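You operate a simulated robot arm through the tools that you are given. There is no shell and no other tool.

You run a simulated robot arm. Do the job below in one go: nothing can be reset, and whatever is moved stays where it is left.

TASK
Unfold the green crate and put the blue brush in it.
Fine: all four walls upright.

Only the result counts: the job must be done as asked and must still hold three seconds after the hand-in. Knocking over, shifting, dropping, spilling or breaking anything else fails it.

THE ROBOT
A 7-joint arm with a two-finger parallel gripper, fixed in place. Base frame: the origin is at the foot of the arm, x ahead of it, y to its left, z up; the work surface is at about z = 0.8. Lengths are in m, angles in rad, forces in N, time in s.
With the tool pointing down near the work surface it reaches from about 0.28 to 0.7 m from the base axis. Its first joint turns from -2.897 to 2.897 rad. Payload 1.57 kg.
Tool frame: the origin (TCP) lies between the finger pads and is the grasp point; the fingertips stand 0.03 m ahead of it; z points along the fingers, y is the line along which they close. The gripper opens to 0.08 m. The fingers are 0.017 m wide and 0.012 m thick; the gripper's body (0.04 by 0.082 m) begins 0.08 m behind the TCP.
Orientation is told as [roll, pitch, yaw] about the base's x, y, z axes, in that order, counted from this pose: with the fingers straight down and closing along the base's y, the tool's x points along the base's -x, its y along +y and its z along -z.

THE INTERFACE
- The arm moves only by the tool apply_moves. Its argument "rows" is a list of rows, each a list of 7 numbers: the shift along the tool's x, y, z in units of 50 mm (1.0 is 50 mm), then the turn, a rotation vector about the tool's x, y, z in units of 4 degrees (1.0 is 4 degrees), then the gripper command, from -1 (fully open) to 1 (shut), values between in proportion. In form: [[tx, ty, tz, rx, ry, rz, grip], ...]. A call has 1 to 20 rows; each row shifts and turns the commanded pose from where the row before left it, along the tool's axes as they then stand. A call with a number of a shift or a turn outside -1 to 1 is refused whole. Rows are played at 5 a second. More than 0.05 m and 0.15 rad between two rows, or a gripper value outside its range, and nothing of the call is played. A pose out of reach is approached as far as the arm can. The call stops where the force on the tool passes 70 N (or 10 N more than at its start, if that is more) or the arm is blocked; 0.2 s more then pass. Each finger travels about 0.072 m/s and halts on what it meets, pressing with about 43 N; the grip force reading is that of the motor and also rises with nothing between the fingers. The clock runs only during rows and for 0.2 s after the last one: add rows that do not move to give the fingers time. The reply holds the time, the measured pose of the TCP, the force on the tool along the base axes, the opening and the grip force, in the units named above and with some noise, with the torque about the TCP (base axes, N m) and any sound that the robot's microphone picked up.
- Cameras (640 x 400 px; columns grow to the right, rows downward): "scene" is fixed at [0.0487, -0.649, 1.5474]; the picture's right is [0.98, -0.21, 0.00], its down [-0.12, -0.53, -0.84] and it looks along [0.18, 0.82, -0.54] (base axes); focal length 313 px, centre (320, 200). "wrist" rides on the gripper at [0.072, -0.007, -0.122] in the tool frame; the picture's right is [0.09, 1.00, 0.00], its down [-0.84, 0.08, -0.54] and it looks along [-0.54, 0.05, 0.84] (tool axes); focal length 238 px, centre (320, 200). There is no depth. A picture from a camera that has moved, and an enlarged one, comes with that camera's place and axes in the base frame and with its lens.
- get_image(camera): a new picture of that camera. No time passes.
- raise_lower(by): slides the trunk up (or, below 0, down) by that many m; the arm rides with it, the base frame stays. It gives what a move gives, with no picture.
- close_up(camera, box): a new picture of the part [left, top, right, bottom] of that camera's present view, enlarged. No time passes.
- finish_job(): hands the job in; it is judged then, once.

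Places have to be worked out from the pictures, the camera data and where the tool is seen. Open the gripper and draw the arm clear of the work before you hand the job in, unless the task says otherwise.

The tools are called after "Request:" as a command line: name --pt "numbers of a row" for each row, then --argument value for the rest, lists and objects as JSON in quotes. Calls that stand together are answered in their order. apply_moves: Moves the arm, as the interface text tells. Its arguments: {"type":"object","properties":{"rows":{"type":"array","items":{"type":"array","items":{"type":"number"}}}},"required":["rows"]} The other tools are called the same way: raise_lower (by) slides the trunk up or down; get_image (camera) takes a picture; close_up (camera, box) takes an enlarged picture of a part of a camera's view; finish_job () hands the job in.

At the start:

```text
clock: 0.0
eef_pos: [0.5246, 0.1603, 1.0755]
tcp_rot: [0.0, 0.0, -0.001]
ft_force: [1.2, -0.5, -0.2]
ft_torque: [0.0, -0.01, 0.01]
width: 0.0802
finger_force: 0.1
trunk travel left (down, up): [-0.375, 0.105]
```

scene: 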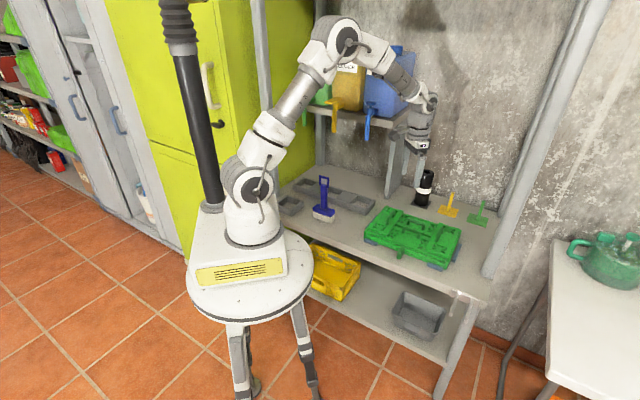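
wrist: 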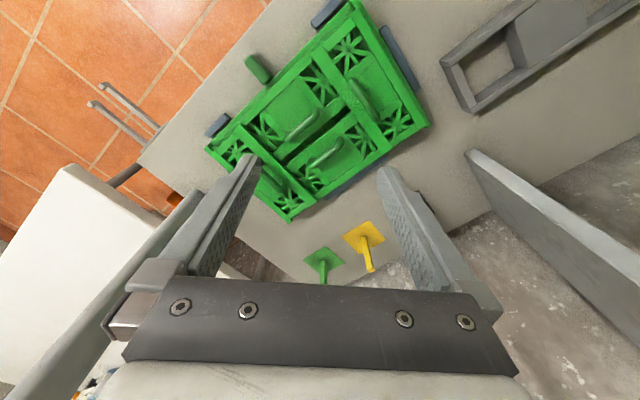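

I start by looking closer at the folded crate and the brush before moving anything.

Request:
close_up --camera "scene" --box '[340, 180, 500, 280]'

Request:
close_up --camera "wrist" --box '[180, 0, 460, 230]'

Request:
close_up --camera "scene" --box '[270, 160, 398, 240]'

```text
4.00 times, centred on (420, 230) of scene
camera zoom: at [0.0487, -0.649, 1.5474], right [0.98, -0.21, 0.0], down [-0.12, -0.53, -0.84], along [0.18, 0.82, -0.54], focal length 1251 px, centre (-80, 80)
```

zoom: 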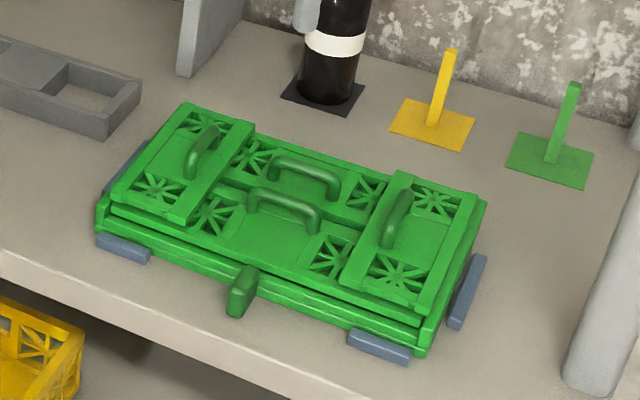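

```text
1.74 times, centred on (320, 115) of wrist
camera zoom: at [0.4533, 0.1533, 1.1978], right [-0.09, 1.0, 0.0], down [0.84, 0.08, 0.54], along [0.54, 0.05, -0.84], focal length 414 px, centre (320, 348)
```

zoom: 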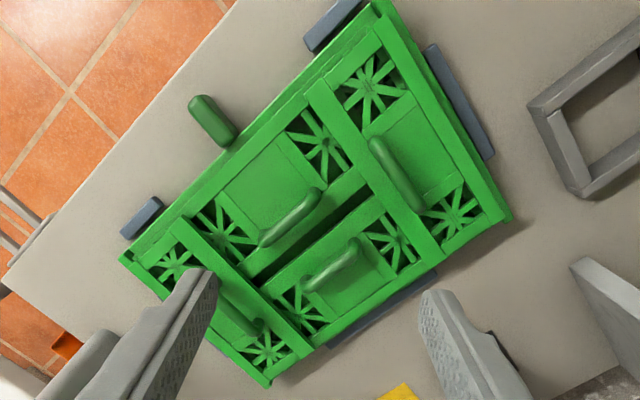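

```text
5.00 times, centred on (334, 200) of scene
camera zoom: at [0.0487, -0.649, 1.5474], right [0.98, -0.21, 0.0], down [-0.12, -0.53, -0.84], along [0.18, 0.82, -0.54], focal length 1564 px, centre (250, 200)
```

zoom: 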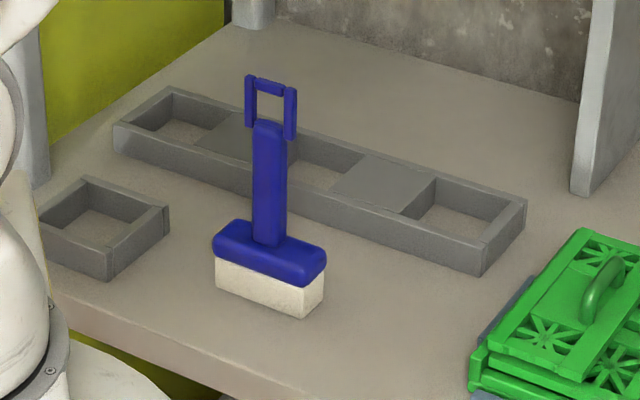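

The crate lies folded with its long axis at about 45° in the base frame, centre near (0.57, 0.155). The short walls are folded on top of the long ones, and a tab sits on the near side. I turn the tool by 45° and draw back for a square view.

Request:
apply_moves --pt "0.2 0 0 0 0 -0.9375 -1" --pt "0.2 0 0 0 0 -0.9375 -1" --pt "0.2 0 0 0 0 -0.9375 -1" --pt "0.2 0 0 0 0 -0.9375 -1" --pt "0.2 0 0 0 0 -0.9375 -1" --pt "0.2 0 0 0 0 -0.9375 -1" --pt "0.2 0 0 0 0 -0.9375 -1" --pt "0.2 0 0 0 0 -0.9375 -1" --pt "0.2 0 0 0 0 -0.9375 -1" --pt "0.2 0 0 0 0 -0.9375 -1" --pt "0.2 0 0 0 0 -0.9375 -1" --pt "0.2 0 0 0 0 -0.9375 -1"

Request:
get_image --camera "wrist"

Request:
get_image --camera "scene"

```text
clock: 2.6
eef_pos: [0.4155, 0.1172, 1.0767]
tcp_rot: [0.003, 0.002, 0.788]
ft_force: [-0.3, -0.1, 0.6]
ft_torque: [-0.01, 0.0, 0.0]
width: 0.0798
finger_force: 0.1
trunk travel left (down, up): [-0.375, 0.105]
```

```text
taken
camera wrist: at [0.3691, 0.062, 1.1988], right [-0.77, 0.64, 0.0], down [0.54, 0.65, 0.54], along [0.35, 0.42, -0.84], focal length 238 px, centre (320, 200)
```

wrist: 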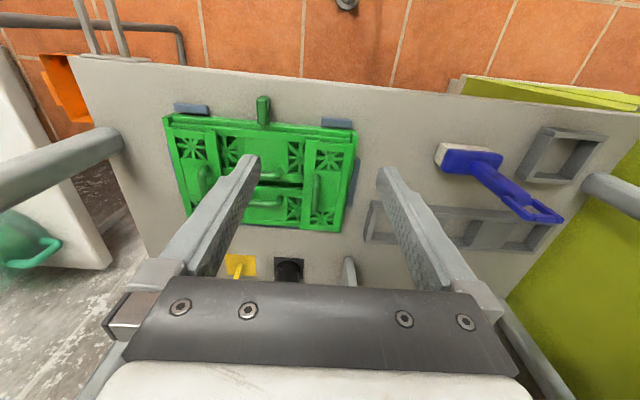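

```text
taken
```

scene: 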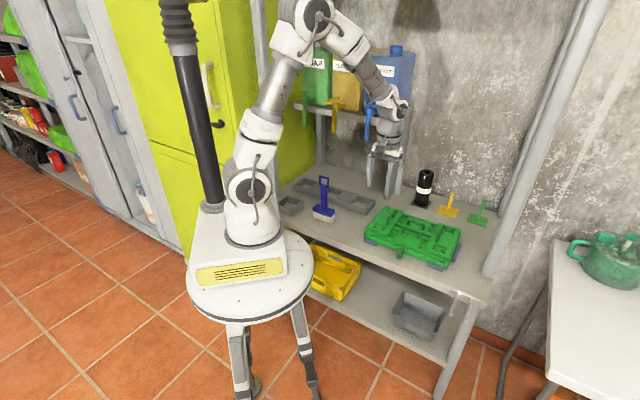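

The arm is clear and the crate axis is confirmed at about 135°. I go lower and slightly forward for a closer look at handles, panel levels and the tab.

Request:
apply_moves --pt "-0.4 0 0.5 0 0 0 -1" --pt "-0.4 0 0.5 0 0 0 -1" --pt "-0.4 0 0.5 0 0 0 -1" --pt "-0.4 0 0.5 0 0 0 -1"

Request:
get_image --camera "wrist"

Request:
close_up --camera "wrist" --box '[100, 0, 420, 200]'

```text
clock: 3.6
eef_pos: [0.4721, 0.174, 0.9779]
tcp_rot: [0.0, 0.0, 0.785]
ft_force: [-0.2, 0.4, -0.3]
ft_torque: [-0.01, -0.02, -0.01]
width: 0.0802
finger_force: 0.0
trunk travel left (down, up): [-0.375, 0.105]
```

```text
taken
camera wrist: at [0.4272, 0.1193, 1.0989], right [-0.77, 0.64, 0.0], down [0.54, 0.65, 0.54], along [0.35, 0.42, -0.84], focal length 238 px, centre (320, 200)
```

wrist: 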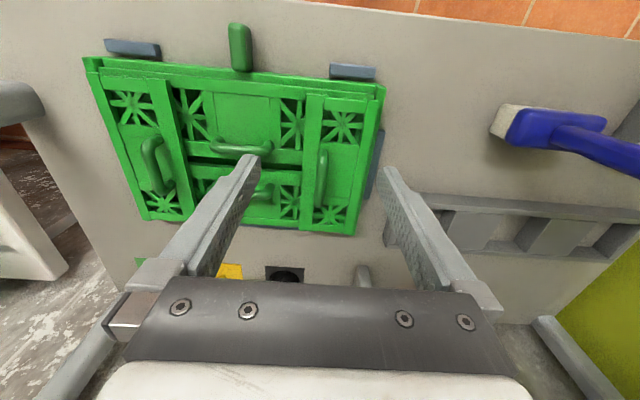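

```text
2.00 times, centred on (260, 100) of wrist
camera zoom: at [0.4272, 0.1193, 1.0989], right [-0.77, 0.64, 0.0], down [0.54, 0.65, 0.54], along [0.35, 0.42, -0.84], focal length 477 px, centre (440, 400)
```

zoom: 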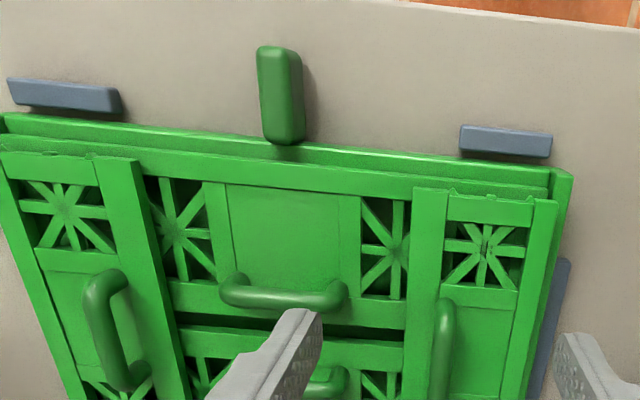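

The handle bar on the right-hand short wall triangulates to about (0.508, 0.218, 0.856). I take strong enlargements from the scene camera to judge heights, the gap under the handles and the tab.

Request:
close_up --camera "scene" --box '[360, 200, 424, 240]'

Request:
close_up --camera "scene" --box '[410, 215, 474, 275]'

Request:
close_up --camera "wrist" --box '[280, 80, 400, 155]'

Request:
close_up --camera "wrist" --box '[80, 20, 260, 230]'

```text
10.00 times, centred on (392, 220) of scene
camera zoom: at [0.0487, -0.649, 1.5474], right [0.98, -0.21, 0.0], down [-0.12, -0.53, -0.84], along [0.18, 0.82, -0.54], focal length 3128 px, centre (-400, 0)
```

zoom: 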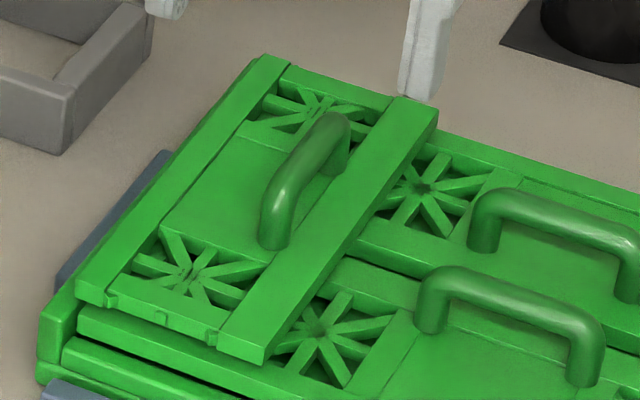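

```text
6.67 times, centred on (442, 245) of scene
camera zoom: at [0.0487, -0.649, 1.5474], right [0.98, -0.21, 0.0], down [-0.12, -0.53, -0.84], along [0.18, 0.82, -0.54], focal length 2085 px, centre (-493, -100)
```

zoom: 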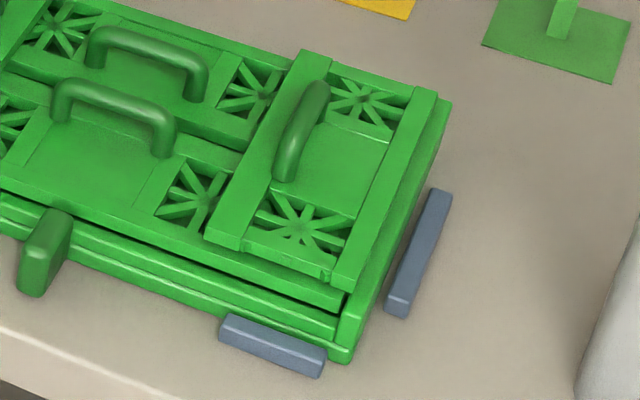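

```text
5.33 times, centred on (340, 118) of wrist
camera zoom: at [0.4272, 0.1193, 1.0989], right [-0.77, 0.64, 0.0], down [0.54, 0.65, 0.54], along [0.35, 0.42, -0.84], focal length 1271 px, centre (213, 640)
```

zoom: 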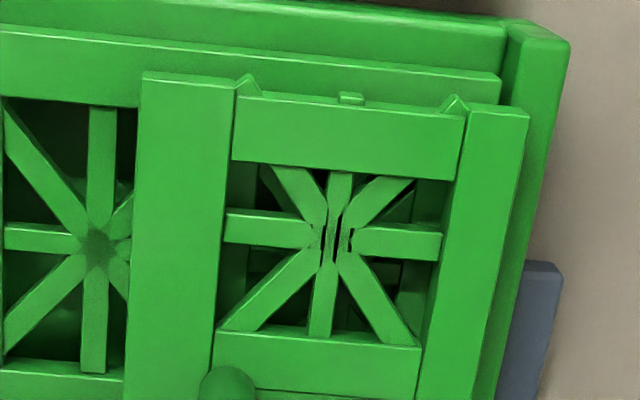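

```text
1.90 times, centred on (170, 125) of wrist
camera zoom: at [0.4272, 0.1193, 1.0989], right [-0.77, 0.64, 0.0], down [0.54, 0.65, 0.54], along [0.35, 0.42, -0.84], focal length 454 px, centre (606, 343)
```

zoom: 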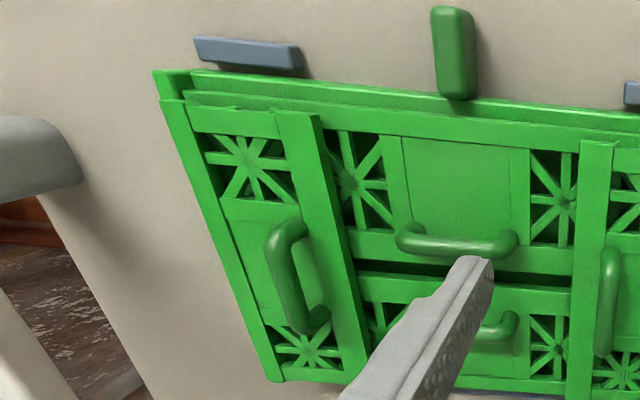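

The bow handles have about 15–20 mm of clearance under a bar of about 10 mm, so the fingertips can straddle them. I hover over the right-hand short wall's handle with the gripper half open and check alignment.

Request:
apply_moves --pt "-0.57 0.06 0 0 0 0 0" --pt "-0.57 0.06 0 0 0 0 0" --pt "0 0 0.68 0 0 0 0" --pt "0 0 0.68 0 0 0 0" --pt "0 0 0 0 0 0 0"

Request:
get_image --camera "wrist"

Request:
close_up --camera "scene" --box '[350, 170, 446, 230]'

```text
clock: 4.8
eef_pos: [0.5089, 0.2217, 0.9069]
tcp_rot: [0.0, -0.002, 0.784]
ft_force: [0.0, 0.6, 0.5]
ft_torque: [-0.04, 0.03, -0.02]
width: 0.0401
finger_force: 0.1
trunk travel left (down, up): [-0.375, 0.105]
```

```text
taken
camera wrist: at [0.4635, 0.1657, 1.0285], right [-0.77, 0.64, 0.0], down [0.54, 0.65, 0.54], along [0.35, 0.42, -0.84], focal length 238 px, centre (320, 200)
```

wrist: 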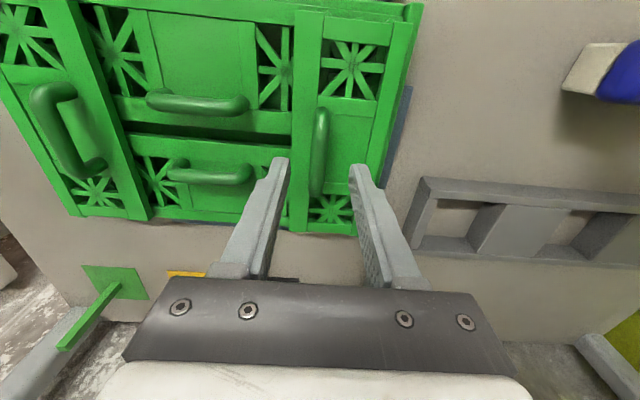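

```text
6.67 times, centred on (398, 200) of scene
camera zoom: at [0.0487, -0.649, 1.5474], right [0.98, -0.21, 0.0], down [-0.12, -0.53, -0.84], along [0.18, 0.82, -0.54], focal length 2085 px, centre (-200, 200)
```

zoom: 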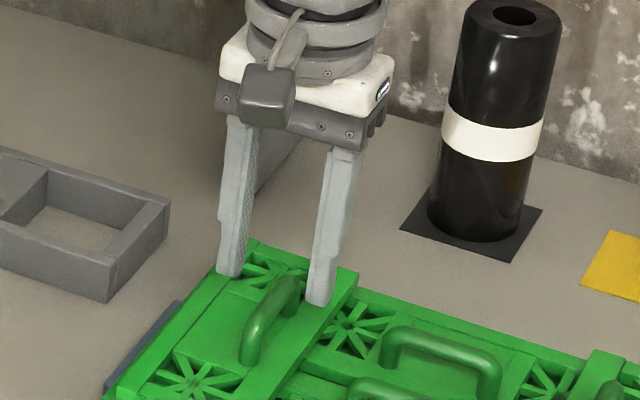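

The bar lies midway between the fingers (0.5075, 0.2185). I go down to TCP z≈0.876 and close on it.

Request:
apply_moves --pt "0.06 0 0.3 0 0 0 0" --pt "0 0 0.3 0 0 0 0" --pt "0 0 0 0 0 0 0" --pt "0 0 0 0 0 0 1" --pt "0 0 0 0 0 0 1" --pt "0 0 0 0 0 0 1"

Request:
get_image --camera "wrist"

Request:
close_up --camera "scene" --box '[350, 180, 446, 240]'

```text
clock: 6.2
eef_pos: [0.5083, 0.2176, 0.8772]
tcp_rot: [0.001, 0.001, 0.785]
ft_force: [2.6, -0.9, 0.6]
ft_torque: [0.06, -0.09, 0.02]
width: 0.0111
finger_force: 28.7
trunk travel left (down, up): [-0.375, 0.105]
```

```text
taken
camera wrist: at [0.4617, 0.1628, 0.9996], right [-0.77, 0.64, 0.0], down [0.54, 0.65, 0.54], along [0.35, 0.42, -0.84], focal length 238 px, centre (320, 200)
```

wrist: 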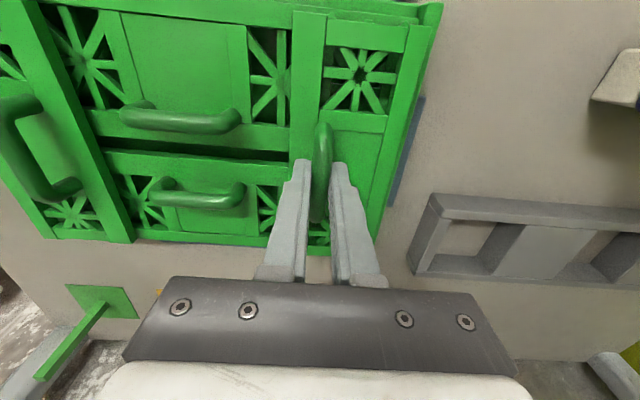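

```text
6.67 times, centred on (398, 210) of scene
camera zoom: at [0.0487, -0.649, 1.5474], right [0.98, -0.21, 0.0], down [-0.12, -0.53, -0.84], along [0.18, 0.82, -0.54], focal length 2085 px, centre (-200, 133)
```

zoom: 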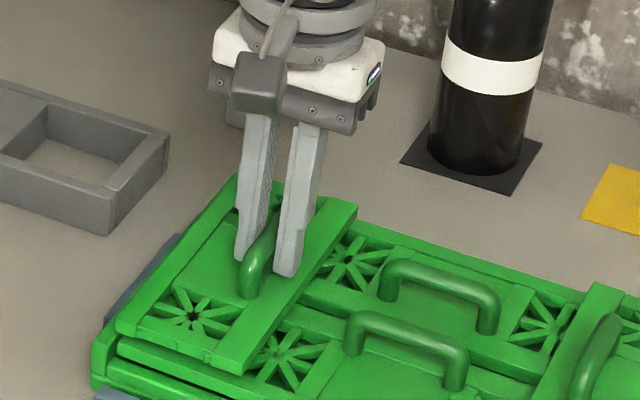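

The bar is held (width 11 mm). I start lifting the wall along an arc about its outer hinge with a slight tilt, about 20° first, and check forces.

Request:
apply_moves --pt "0 0.074 -0.078 0.75 0 0 1" --pt "0 0.074 -0.078 0.75 0 0 1" --pt "0 0.08 -0.0735 0.75 0 0 1" --pt "0 0.08 -0.0735 0.75 0 0 1"

Request:
get_image --camera "wrist"

Request:
close_up --camera "scene" --box '[350, 180, 446, 240]'

```text
clock: 7.2
eef_pos: [0.4943, 0.2295, 0.8939]
tcp_rot: [-0.21, 0.0, 0.787]
ft_force: [-0.8, 1.6, -0.1]
ft_torque: [-0.31, 0.46, -0.13]
width: 0.0113
finger_force: 29.0
trunk travel left (down, up): [-0.375, 0.105]
```

```text
taken
camera wrist: at [0.4306, 0.1928, 1.013], right [-0.75, 0.62, -0.21], down [0.46, 0.73, 0.51], along [0.47, 0.29, -0.83], focal length 238 px, centre (320, 200)
```

wrist: 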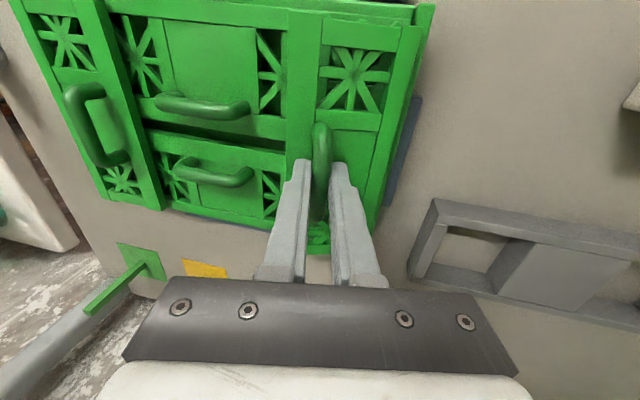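

```text
6.67 times, centred on (398, 210) of scene
camera zoom: at [0.0487, -0.649, 1.5474], right [0.98, -0.21, 0.0], down [-0.12, -0.53, -0.84], along [0.18, 0.82, -0.54], focal length 2085 px, centre (-200, 133)
```

zoom: 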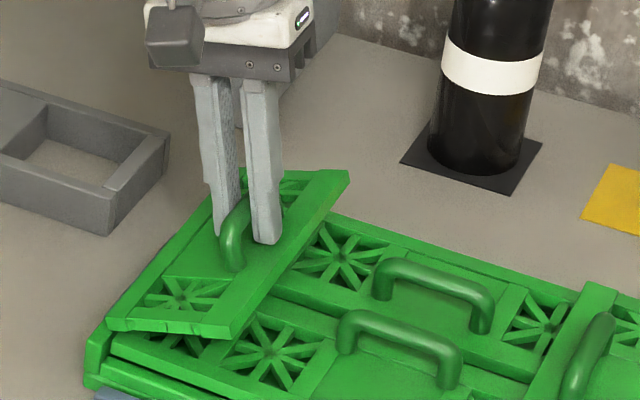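

The wall is lifting freely with low force. I continue the arc to about 60°.

Request:
apply_moves --pt "0 0.085 -0.0715 0.75 0 0 1" --pt "0 0.085 -0.0715 0.75 0 0 1" --pt "0 0.089 -0.0655 0.75 0 0 1" --pt "0 0.089 -0.0655 0.75 0 0 1" --pt "0 0.0945 -0.0605 0.75 0 0 1" --pt "0 0.0945 -0.0605 0.75 0 0 1" --pt "0 0.0985 -0.0555 0.75 0 0 1" --pt "0 0.0985 -0.0555 0.75 0 0 1"

Request:
get_image --camera "wrist"

Request:
close_up --camera "scene" --box '[350, 180, 446, 240]'

```text
clock: 9.0
eef_pos: [0.4662, 0.2569, 0.9049]
tcp_rot: [-0.636, -0.005, 0.782]
ft_force: [10.5, -5.8, 46.1]
ft_torque: [-1.03, -0.18, -0.28]
width: 0.0115
finger_force: 28.4
trunk travel left (down, up): [-0.375, 0.105]
```

```text
taken
camera wrist: at [0.3685, 0.254, 1.0061], right [-0.63, 0.51, -0.59], down [0.32, 0.86, 0.39], along [0.71, 0.06, -0.7], focal length 238 px, centre (320, 200)
```

wrist: 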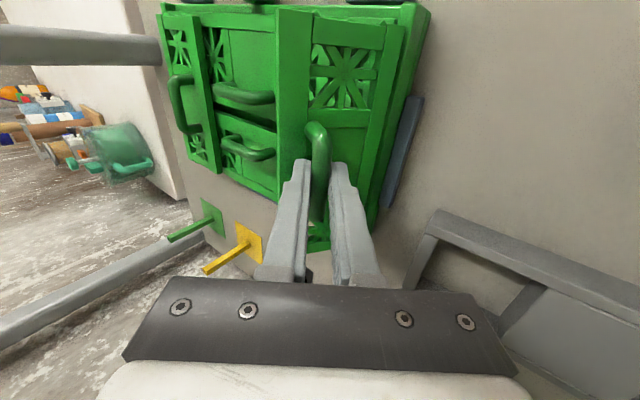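

```text
6.67 times, centred on (398, 210) of scene
camera zoom: at [0.0487, -0.649, 1.5474], right [0.98, -0.21, 0.0], down [-0.12, -0.53, -0.84], along [0.18, 0.82, -0.54], focal length 2085 px, centre (-200, 133)
```

zoom: 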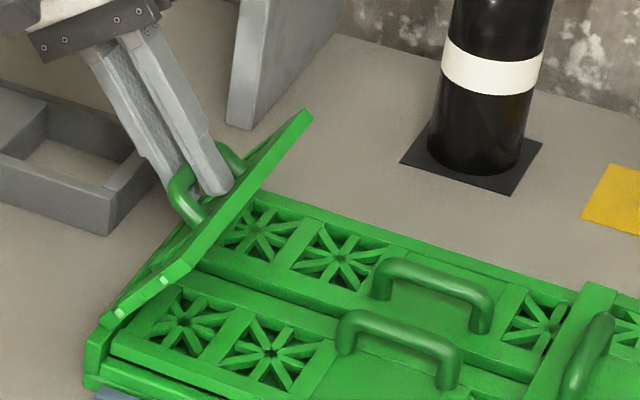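

Force has risen to 46 N upward, so my arc is running a few mm low. I ease up by 3–4 mm and see how the force changes.

Request:
apply_moves --pt "0 -0.041 -0.057 0 0 0 1" --pt "0 0 0 0 0 0 1"

Request:
close_up --camera "scene" --box '[360, 190, 408, 220]'

```text
clock: 9.6
eef_pos: [0.4649, 0.2598, 0.9052]
tcp_rot: [-0.63, -0.004, 0.785]
ft_force: [13.3, -0.7, 27.7]
ft_torque: [-0.48, -0.62, 0.22]
width: 0.0111
finger_force: 28.3
trunk travel left (down, up): [-0.375, 0.105]
```

```text
13.33 times, centred on (384, 205) of scene
camera zoom: at [0.0487, -0.649, 1.5474], right [0.98, -0.21, 0.0], down [-0.12, -0.53, -0.84], along [0.18, 0.82, -0.54], focal length 4170 px, centre (-533, 133)
```

zoom: 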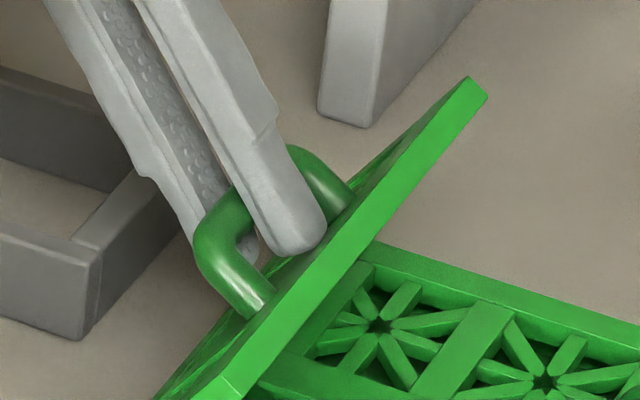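

The fingertip appears to press on the panel; I back off along the tool axis by 4 mm and read again.

Request:
apply_moves --pt "0 0 -0.08 0 0 0 1" --pt "0 0 0 0 0 0 1"

Request:
close_up --camera "scene" --box '[360, 190, 408, 220]'

```text
clock: 10.2
eef_pos: [0.4617, 0.2624, 0.9059]
tcp_rot: [-0.627, 0.0, 0.786]
ft_force: [9.0, 1.5, 10.8]
ft_torque: [-0.16, -0.43, 0.18]
width: 0.011
finger_force: 28.5
trunk travel left (down, up): [-0.375, 0.105]
```

```text
13.33 times, centred on (384, 205) of scene
camera zoom: at [0.0487, -0.649, 1.5474], right [0.98, -0.21, 0.0], down [-0.12, -0.53, -0.84], along [0.18, 0.82, -0.54], focal length 4170 px, centre (-533, 133)
```

zoom: 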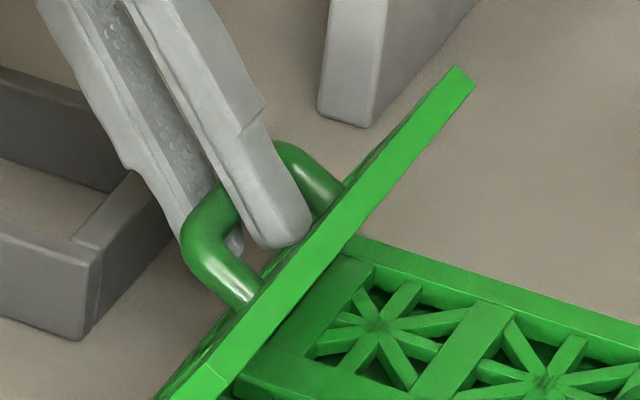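

Forces are back to about 10 N; the hinge appears about 5 mm further out than assumed. I continue with the corrected arc to about 82°.

Request:
apply_moves --pt "0 0.103 -0.05 0.625 0 0 1" --pt "0 0.103 -0.05 0.625 0 0 1" --pt "0 0.099 -0.041 0.625 0 0 1" --pt "0 0.099 -0.041 0.625 0 0 1"

Request:
close_up --camera "scene" --box '[352, 185, 416, 225]'

```text
clock: 11.2
eef_pos: [0.4451, 0.2769, 0.9025]
tcp_rot: [-0.801, -0.001, 0.785]
ft_force: [2.4, 2.9, 8.7]
ft_torque: [-0.48, 0.01, -0.29]
width: 0.0112
finger_force: 29.2
trunk travel left (down, up): [-0.375, 0.105]
```

```text
10.00 times, centred on (384, 205) of scene
camera zoom: at [0.0487, -0.649, 1.5474], right [0.98, -0.21, 0.0], down [-0.12, -0.53, -0.84], along [0.18, 0.82, -0.54], focal length 3128 px, centre (-320, 150)
```

zoom: 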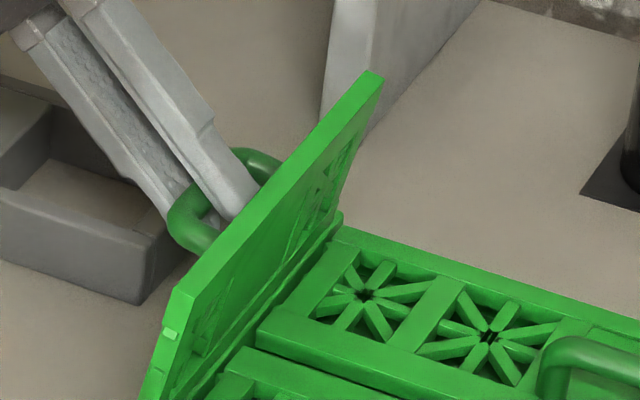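

The wall is near upright with low force. I push on the last ~10° and watch for a click or a stop.

Request:
apply_moves --pt "0 0.103 -0.036 0.625 0 0 1" --pt "0 0.103 -0.036 0.625 0 0 1" --pt "0 0 0 0 0 0 1"

Request:
close_up --camera "scene" --box '[352, 185, 416, 225]'

Request:
get_image --camera "wrist"

```text
clock: 12.0
eef_pos: [0.4398, 0.285, 0.8978]
tcp_rot: [-0.889, -0.003, 0.786]
ft_force: [0.1, 3.5, 9.9]
ft_torque: [-0.23, -0.17, -0.09]
width: 0.0109
finger_force: 28.8
trunk travel left (down, up): [-0.375, 0.105]
```

```text
10.00 times, centred on (384, 205) of scene
camera zoom: at [0.0487, -0.649, 1.5474], right [0.98, -0.21, 0.0], down [-0.12, -0.53, -0.84], along [0.18, 0.82, -0.54], focal length 3128 px, centre (-320, 150)
```

zoom: 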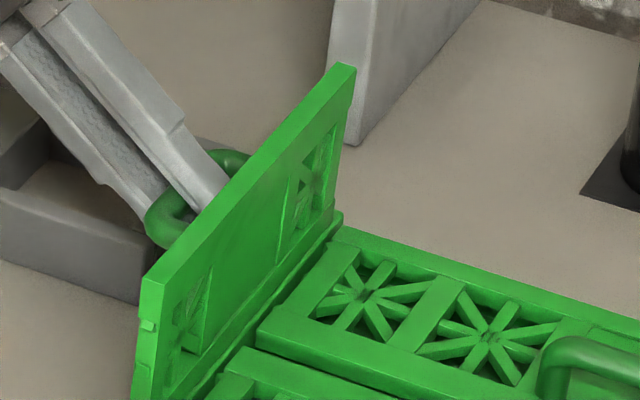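

```text
taken
camera wrist: at [0.3243, 0.2977, 0.9784], right [-0.51, 0.38, -0.77], down [0.26, 0.92, 0.28], along [0.82, -0.06, -0.57], focal length 238 px, centre (320, 200)
```

wrist: 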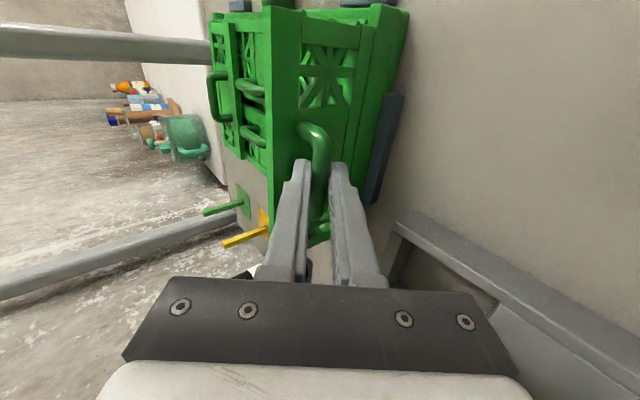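

I check verticality of this wall's edge with a tight enlargement before going on.

Request:
close_up --camera "scene" --box '[360, 205, 392, 245]'

Request:
close_up --camera "wrist" --box '[200, 0, 420, 140]'

```text
10.00 times, centred on (376, 225) of scene
camera zoom: at [0.0487, -0.649, 1.5474], right [0.98, -0.21, 0.0], down [-0.12, -0.53, -0.84], along [0.18, 0.82, -0.54], focal length 3128 px, centre (-240, -50)
```

zoom: 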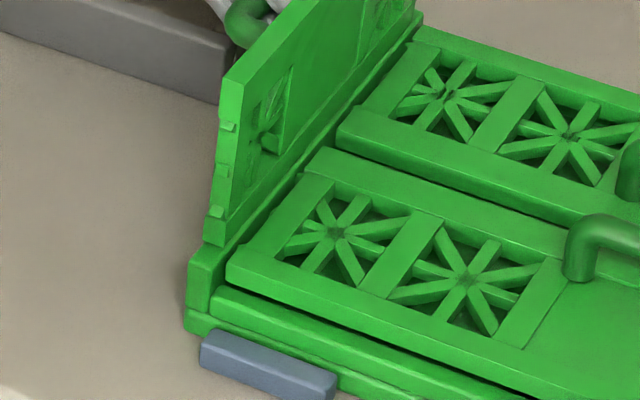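

```text
2.86 times, centred on (310, 70) of wrist
camera zoom: at [0.3243, 0.2977, 0.9784], right [-0.51, 0.38, -0.77], down [0.26, 0.92, 0.28], along [0.82, -0.06, -0.57], focal length 681 px, centre (349, 571)
```

zoom: 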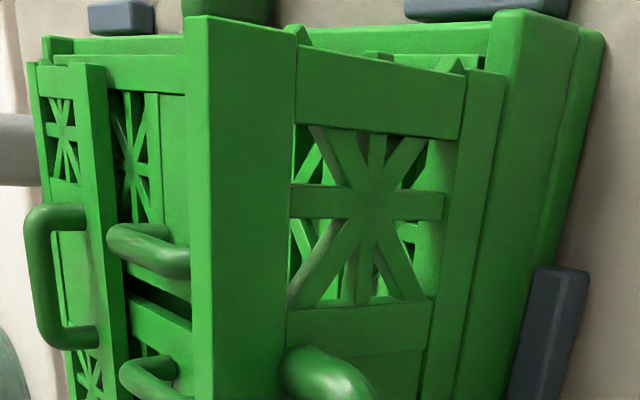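

The edge leans −7° in the picture, which is what a vertical line does there, so the wall is upright. I test for an outward stop with a 4 mm nudge.

Request:
apply_moves --pt "0 0.08 -0.037 0 0 0 1" --pt "0 0 0 0 0 0 1"

Request:
close_up --camera "scene" --box '[360, 190, 408, 250]'

```text
clock: 12.6
eef_pos: [0.4369, 0.2861, 0.8963]
tcp_rot: [-0.892, -0.002, 0.784]
ft_force: [0.4, -1.4, 18.1]
ft_torque: [-0.28, -0.21, -0.01]
width: 0.0109
finger_force: 28.9
trunk travel left (down, up): [-0.375, 0.105]
```

```text
6.67 times, centred on (384, 220) of scene
camera zoom: at [0.0487, -0.649, 1.5474], right [0.98, -0.21, 0.0], down [-0.12, -0.53, -0.84], along [0.18, 0.82, -0.54], focal length 2085 px, centre (-107, 67)
```

zoom: 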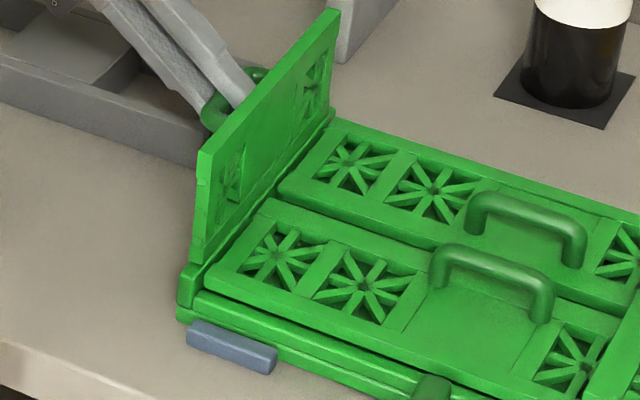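

The wall is now a touch past vertical with no hard stop felt. I open the fingers only slightly, keeping them as guards on either side of the bar, to see which way the wall settles.

Request:
apply_moves --pt "0 0 0 0 0 0 0.4" --pt "0 0 0 0 0 0 0.4" --pt "0 0 0 0 0 0 0.4" --pt "0 0 0 0 0 0 0.4"

Request:
close_up --camera "scene" --box '[360, 190, 408, 250]'

Request:
get_image --camera "wrist"

```text
clock: 13.6
eef_pos: [0.4369, 0.2855, 0.8945]
tcp_rot: [-0.889, 0.001, 0.786]
ft_force: [-1.8, 1.0, -1.1]
ft_torque: [0.02, 0.05, 0.0]
width: 0.0225
finger_force: 0.0
trunk travel left (down, up): [-0.375, 0.105]
```

```text
6.67 times, centred on (384, 220) of scene
camera zoom: at [0.0487, -0.649, 1.5474], right [0.98, -0.21, 0.0], down [-0.12, -0.53, -0.84], along [0.18, 0.82, -0.54], focal length 2085 px, centre (-107, 67)
```

zoom: 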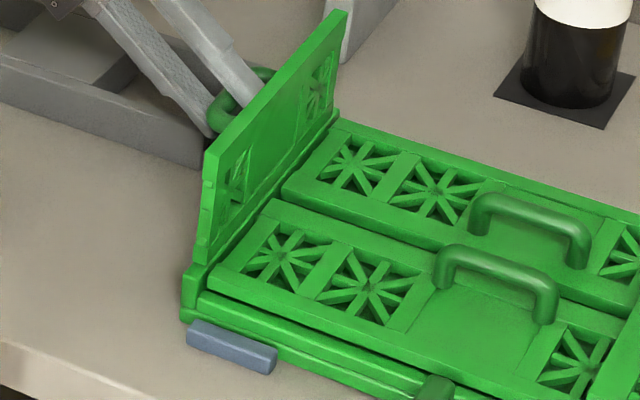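

```text
taken
camera wrist: at [0.3232, 0.2999, 0.9763], right [-0.51, 0.38, -0.77], down [0.26, 0.92, 0.28], along [0.82, -0.06, -0.57], focal length 238 px, centre (320, 200)
```

wrist: 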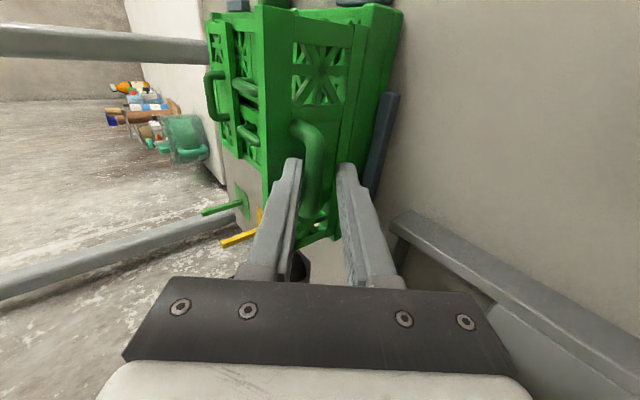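

The crate shifted back a couple of mm when released, which means the wall was at its stop, and it stays upright with no load on the fingers. I open wider and check it doesn't follow.

Request:
apply_moves --pt "0 0 0 0 0 0 0" --pt "0 0 0 0 0 0 0" --pt "0 0 0 0 0 0 0" --pt "0 0 0 0 0 0 0"

Request:
get_image --camera "wrist"

Request:
close_up --camera "scene" --box '[360, 190, 408, 250]'

```text
clock: 14.6
eef_pos: [0.437, 0.287, 0.8943]
tcp_rot: [-0.89, 0.0, 0.784]
ft_force: [-0.5, 0.5, 0.1]
ft_torque: [-0.02, 0.0, 0.01]
width: 0.0399
finger_force: 0.1
trunk travel left (down, up): [-0.375, 0.105]
```

```text
taken
camera wrist: at [0.3232, 0.2999, 0.9762], right [-0.51, 0.38, -0.77], down [0.26, 0.92, 0.28], along [0.82, -0.06, -0.57], focal length 238 px, centre (320, 200)
```

wrist: 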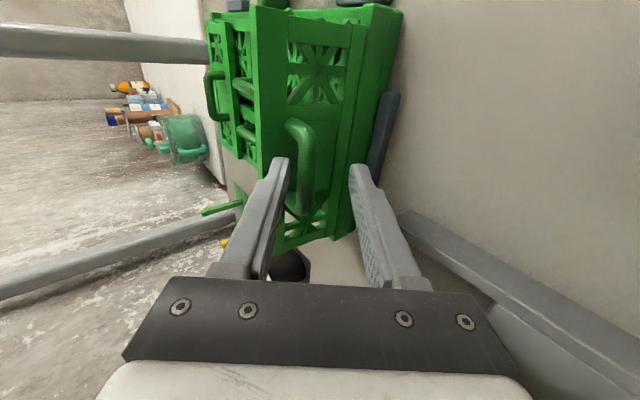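

```text
6.67 times, centred on (384, 220) of scene
camera zoom: at [0.0487, -0.649, 1.5474], right [0.98, -0.21, 0.0], down [-0.12, -0.53, -0.84], along [0.18, 0.82, -0.54], focal length 2085 px, centre (-107, 67)
```

zoom: 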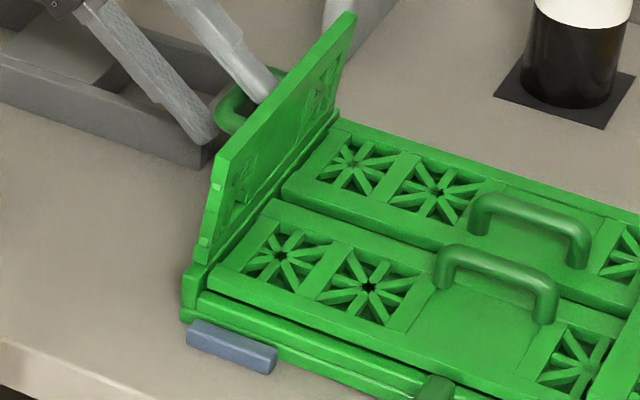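

Opening pushed the inner finger against the wall, so it now leans inward a little. I re-close to bring it upright, then open while shifting outward so the inner finger stays put, and retract along the tool axis.

Request:
apply_moves --pt "0 0 0 0 0 0 1" --pt "0 0 0 0 0 0 1" --pt "0 0 0 0 0 0 1" --pt "0 0.07 0 0 0 0 0.7" --pt "0 0.07 0 0 0 0 0.4" --pt "0 0.0 0 0 0 0 0.4" --pt "0 0 -0.35 0 0 0 0.4" --pt "0 0 -0.35 0 0 0 0.4"

Request:
close_up --camera "scene" --box '[360, 190, 408, 250]'

Request:
get_image --camera "wrist"

```text
clock: 16.4
eef_pos: [0.4162, 0.3091, 0.9129]
tcp_rot: [-0.889, 0.001, 0.786]
ft_force: [1.1, 0.1, -0.3]
ft_torque: [0.01, 0.03, 0.0]
width: 0.024
finger_force: 0.0
trunk travel left (down, up): [-0.375, 0.105]
```

```text
6.67 times, centred on (384, 220) of scene
camera zoom: at [0.0487, -0.649, 1.5474], right [0.98, -0.21, 0.0], down [-0.12, -0.53, -0.84], along [0.18, 0.82, -0.54], focal length 2085 px, centre (-107, 67)
```

zoom: 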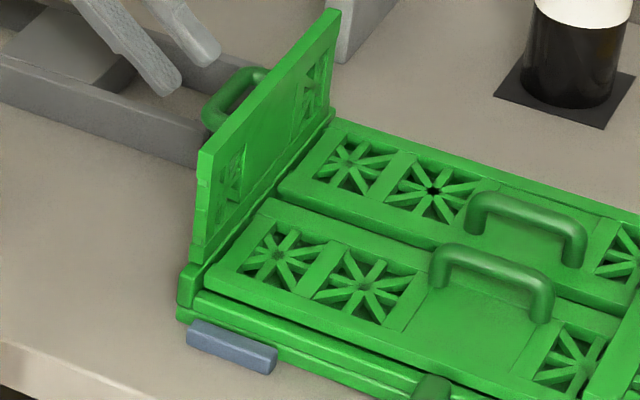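

```text
taken
camera wrist: at [0.3011, 0.3227, 0.9941], right [-0.51, 0.38, -0.77], down [0.26, 0.92, 0.28], along [0.82, -0.06, -0.57], focal length 238 px, centre (320, 200)
```

wrist: 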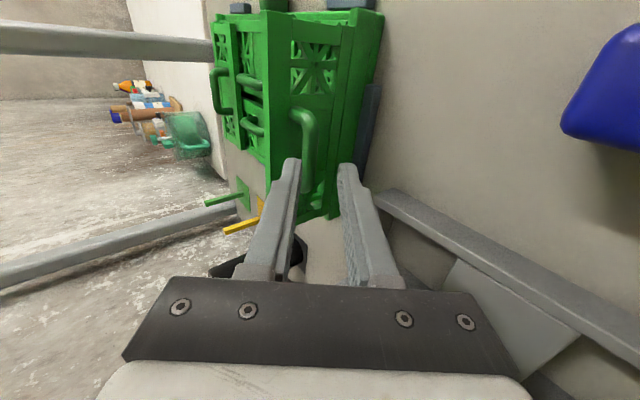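

The wall now stands by itself. The wrist camera may be near the brush, so I check the scene before moving away.

Request:
close_up --camera "scene" --box '[290, 120, 418, 240]'

```text
3.33 times, centred on (354, 180) of scene
camera zoom: at [0.0487, -0.649, 1.5474], right [0.98, -0.21, 0.0], down [-0.12, -0.53, -0.84], along [0.18, 0.82, -0.54], focal length 1043 px, centre (207, 267)
```

zoom: 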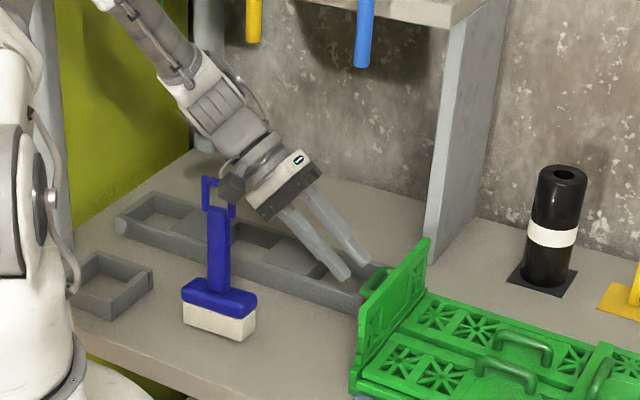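

The wrist camera block is close to the brush's loop, so I go straight up first, then level the tool well above everything.

Request:
apply_moves --pt "0 -0.466 -0.378 0 0 0 0.4" --pt "0 -0.466 -0.378 0 0 0 0.4" --pt "0 -0.466 -0.378 0 0 0 0.4" --pt "0 -0.466 -0.378 0 0 0 0.4"

Request:
close_up --camera "scene" --box '[290, 100, 482, 280]'

```text
clock: 17.4
eef_pos: [0.415, 0.3066, 1.0327]
tcp_rot: [-0.889, 0.0, 0.785]
ft_force: [0.3, 0.3, -0.5]
ft_torque: [-0.04, 0.0, 0.0]
width: 0.0241
finger_force: 0.1
trunk travel left (down, up): [-0.375, 0.105]
```

```text
2.22 times, centred on (386, 190) of scene
camera zoom: at [0.0487, -0.649, 1.5474], right [0.98, -0.21, 0.0], down [-0.12, -0.53, -0.84], along [0.18, 0.82, -0.54], focal length 695 px, centre (173, 222)
```

zoom: 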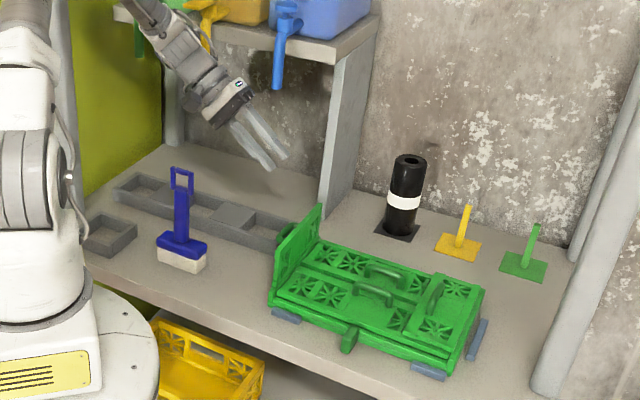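

All intact and the first wall is standing. I move inward, level the tool and go over to the other short wall's handle (estimated at (0.638, 0.09, 0.856)), staying high.

Request:
apply_moves --pt "0 -0.503 0.622 0 0 0 0.2" --pt "0 -0.503 0.622 0 0 0 0" --pt "0 -0.503 0.622 0 0 0 0" --pt "0 0 0 -0.98 0 0 0" --pt "0 0 0 -0.98 0 0 0" --pt "0 0 0 -0.98 0 0 0" --pt "0 0 0 -0.98 0 0 0" --pt "0 0 0 -0.98 0 0 0" --pt "0 0 0 -0.98 0 0 0" --pt "0 0 0 -0.98 0 0 0" --pt "0 0 0 -0.98 0 0 0" --pt "0 0 0 -0.98 0 0 0" --pt "0 0 0 -0.98 0 0 0" --pt "0 0 0 -0.98 0 0 0" --pt "0 0 0 -0.98 0 0 0" --pt "0 0 0 -0.98 0 0 0" --pt "0 -0.9 0 0 0 0 0" --pt "0 -0.9 0 0 0 0 0" --pt "0 -0.9 0.5 0 0 0 0" --pt "0 -0.9 0.5 0 0 0 0"

Request:
get_image --camera "wrist"

Request:
get_image --camera "scene"

```text
refused: row 19 steps farther than a row can; nothing moved
```

```text
taken
camera wrist: at [0.3013, 0.3196, 1.1146], right [-0.51, 0.38, -0.77], down [0.26, 0.92, 0.28], along [0.82, -0.06, -0.57], focal length 238 px, centre (320, 200)
```

wrist: 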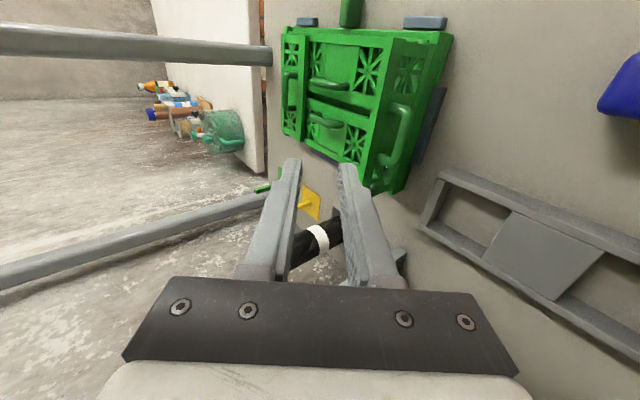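

```text
taken
```

scene: 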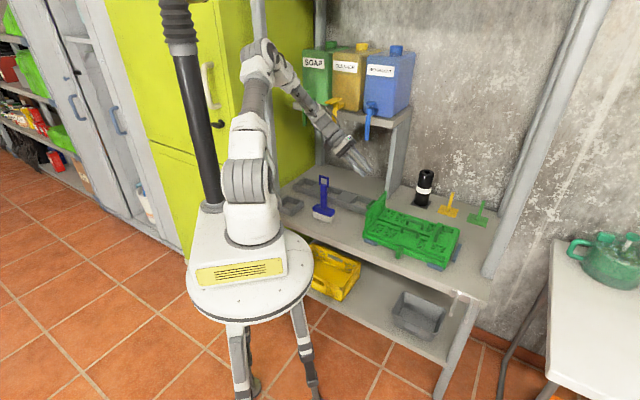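

One row exceeded the 50 mm step limit; I reissue with shorter steps and no descent yet.

Request:
apply_moves --pt "0 -0.503 0.622 0 0 0 0.2" --pt "0 -0.503 0.622 0 0 0 0" --pt "0 -0.503 0.622 0 0 0 0" --pt "0 0 0 -0.98 0 0 0" --pt "0 0 0 -0.98 0 0 0" --pt "0 0 0 -0.98 0 0 0" --pt "0 0 0 -0.98 0 0 0" --pt "0 0 0 -0.98 0 0 0" --pt "0 0 0 -0.98 0 0 0" --pt "0 0 0 -0.98 0 0 0" --pt "0 0 0 -0.98 0 0 0" --pt "0 0 0 -0.98 0 0 0" --pt "0 0 0 -0.98 0 0 0" --pt "0 0 0 -0.98 0 0 0" --pt "0 0 0 -0.98 0 0 0" --pt "0 0 0 -0.98 0 0 0" --pt "0 -0.95 0 0 0 0 0" --pt "0 -0.95 0 0 0 0 0" --pt "0 -0.95 0 0 0 0 0" --pt "0 -0.95 0 0 0 0 0"

Request:
get_image --camera "wrist"

Request:
get_image --camera "scene"

```text
clock: 21.6
eef_pos: [0.6392, 0.0873, 1.0283]
tcp_rot: [-0.003, -0.001, 0.787]
ft_force: [-0.9, -0.8, 0.1]
ft_torque: [0.0, 0.0, -0.02]
width: 0.04
finger_force: 0.0
trunk travel left (down, up): [-0.375, 0.105]
```

```text
taken
camera wrist: at [0.5932, 0.0324, 1.1511], right [-0.77, 0.64, 0.0], down [0.54, 0.65, 0.54], along [0.35, 0.42, -0.84], focal length 238 px, centre (320, 200)
```

wrist: 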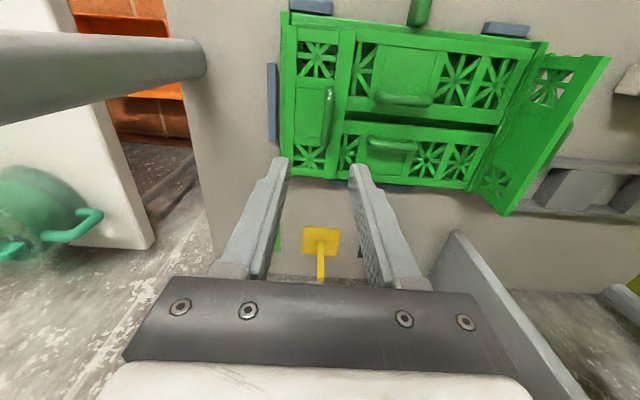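

```text
taken
```

scene: 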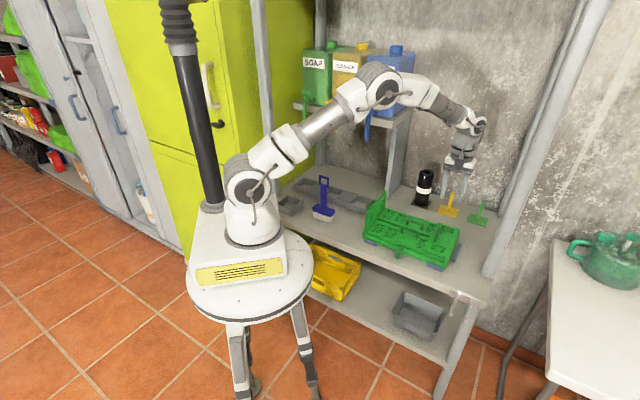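

Both fingers straddle the second handle's column; refined bar position about (0.635, 0.093). I descend to a low hover and re-check.

Request:
apply_moves --pt "0 0.14 0.8 0 0 0 0" --pt "0 0 0.8 0 0 0 0" --pt "0 0 0.76 0 0 0 0" --pt "0 0 0 0 0 0 0"

Request:
get_image --camera "wrist"

Request:
close_up --camera "scene" --box '[360, 170, 488, 280]'

```text
clock: 22.6
eef_pos: [0.6304, 0.0918, 0.9105]
tcp_rot: [-0.001, 0.0, 0.787]
ft_force: [0.2, 0.2, 0.0]
ft_torque: [0.02, -0.01, -0.03]
width: 0.04
finger_force: 0.0
trunk travel left (down, up): [-0.375, 0.105]
```

```text
taken
camera wrist: at [0.5847, 0.0357, 1.032], right [-0.77, 0.64, 0.0], down [0.54, 0.65, 0.54], along [0.35, 0.42, -0.84], focal length 238 px, centre (320, 200)
```

wrist: 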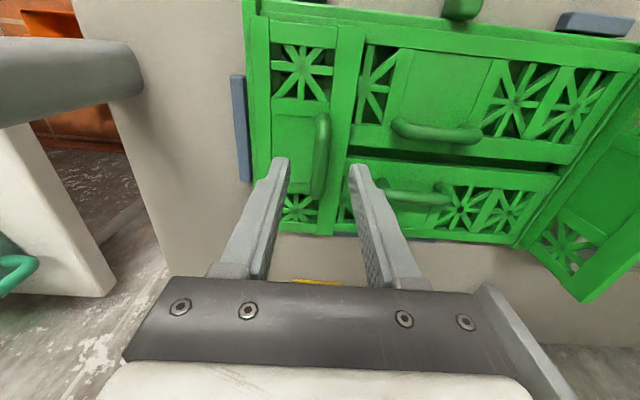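

```text
3.64 times, centred on (424, 225) of scene
camera zoom: at [0.0487, -0.649, 1.5474], right [0.98, -0.21, 0.0], down [-0.12, -0.53, -0.84], along [0.18, 0.82, -0.54], focal length 1137 px, centre (-58, 109)
```

zoom: 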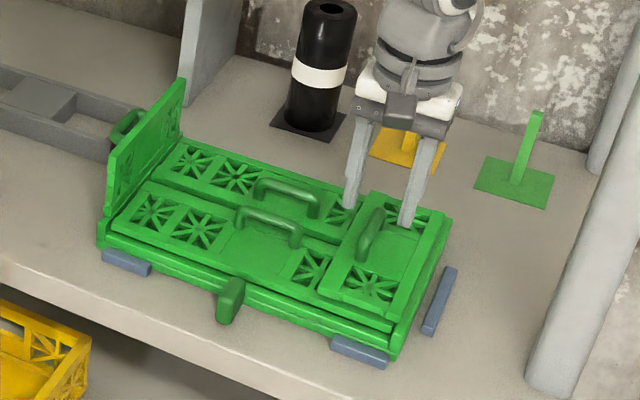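

Aligned: bar centred between fingers at (0.631, 0.091). I descend and grip.

Request:
apply_moves --pt "0 0 0.31 0 0 0 0" --pt "0 0 0.31 0 0 0 0" --pt "0 0 0 0 0 0 0" --pt "0 0 0 0 0 0 1" --pt "0 0 0 0 0 0 1" --pt "0 0 0 0 0 0 1"

Request:
close_up --camera "scene" --box '[400, 190, 480, 250]'

```text
clock: 24.0
eef_pos: [0.6307, 0.0919, 0.8809]
tcp_rot: [-0.002, 0.0, 0.785]
ft_force: [4.5, -4.1, 0.5]
ft_torque: [0.0, -0.13, 0.02]
width: 0.0111
finger_force: 29.1
trunk travel left (down, up): [-0.375, 0.105]
```

```text
6.67 times, centred on (440, 220) of scene
camera zoom: at [0.0487, -0.649, 1.5474], right [0.98, -0.21, 0.0], down [-0.12, -0.53, -0.84], along [0.18, 0.82, -0.54], focal length 2085 px, centre (-480, 67)
```

zoom: 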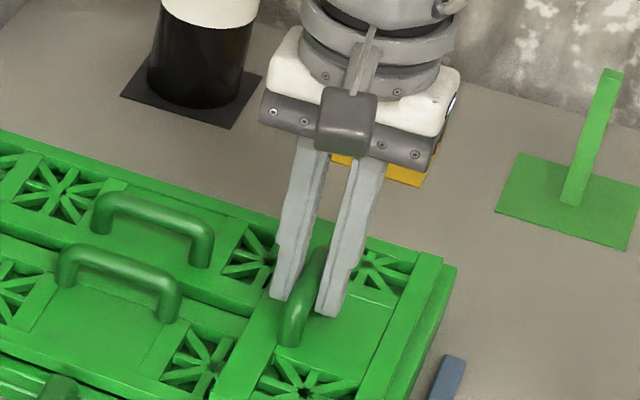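

Held. I lift this wall along the mirrored arc with less tilt (reach is limited on this side), 40° first.

Request:
apply_moves --pt "0 -0.132 -0.174 -0.75 0 0 1" --pt "0 -0.152 -0.16 -0.75 0 0 1" --pt "0 -0.172 -0.143 -0.75 0 0 1" --pt "0 -0.189 -0.125 -0.75 0 0 1"

Request:
close_up --camera "scene" --box '[400, 190, 480, 250]'

```text
clock: 25.0
eef_pos: [0.654, 0.0682, 0.9092]
tcp_rot: [0.21, 0.001, 0.785]
ft_force: [1.0, -0.4, -2.8]
ft_torque: [-0.1, 0.04, -0.05]
width: 0.0111
finger_force: 28.6
trunk travel left (down, up): [-0.375, 0.105]
```

```text
6.67 times, centred on (440, 220) of scene
camera zoom: at [0.0487, -0.649, 1.5474], right [0.98, -0.21, 0.0], down [-0.12, -0.53, -0.84], along [0.18, 0.82, -0.54], focal length 2085 px, centre (-480, 67)
```

zoom: 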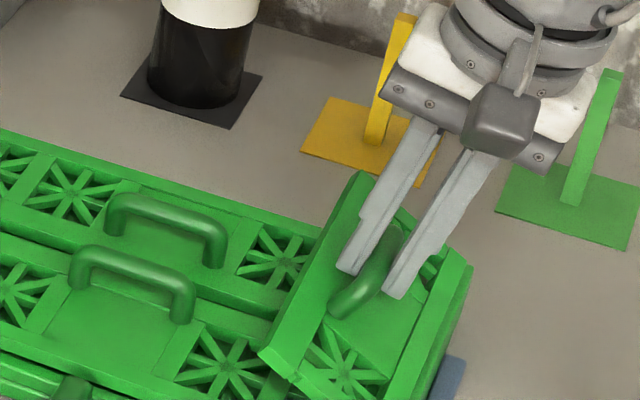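

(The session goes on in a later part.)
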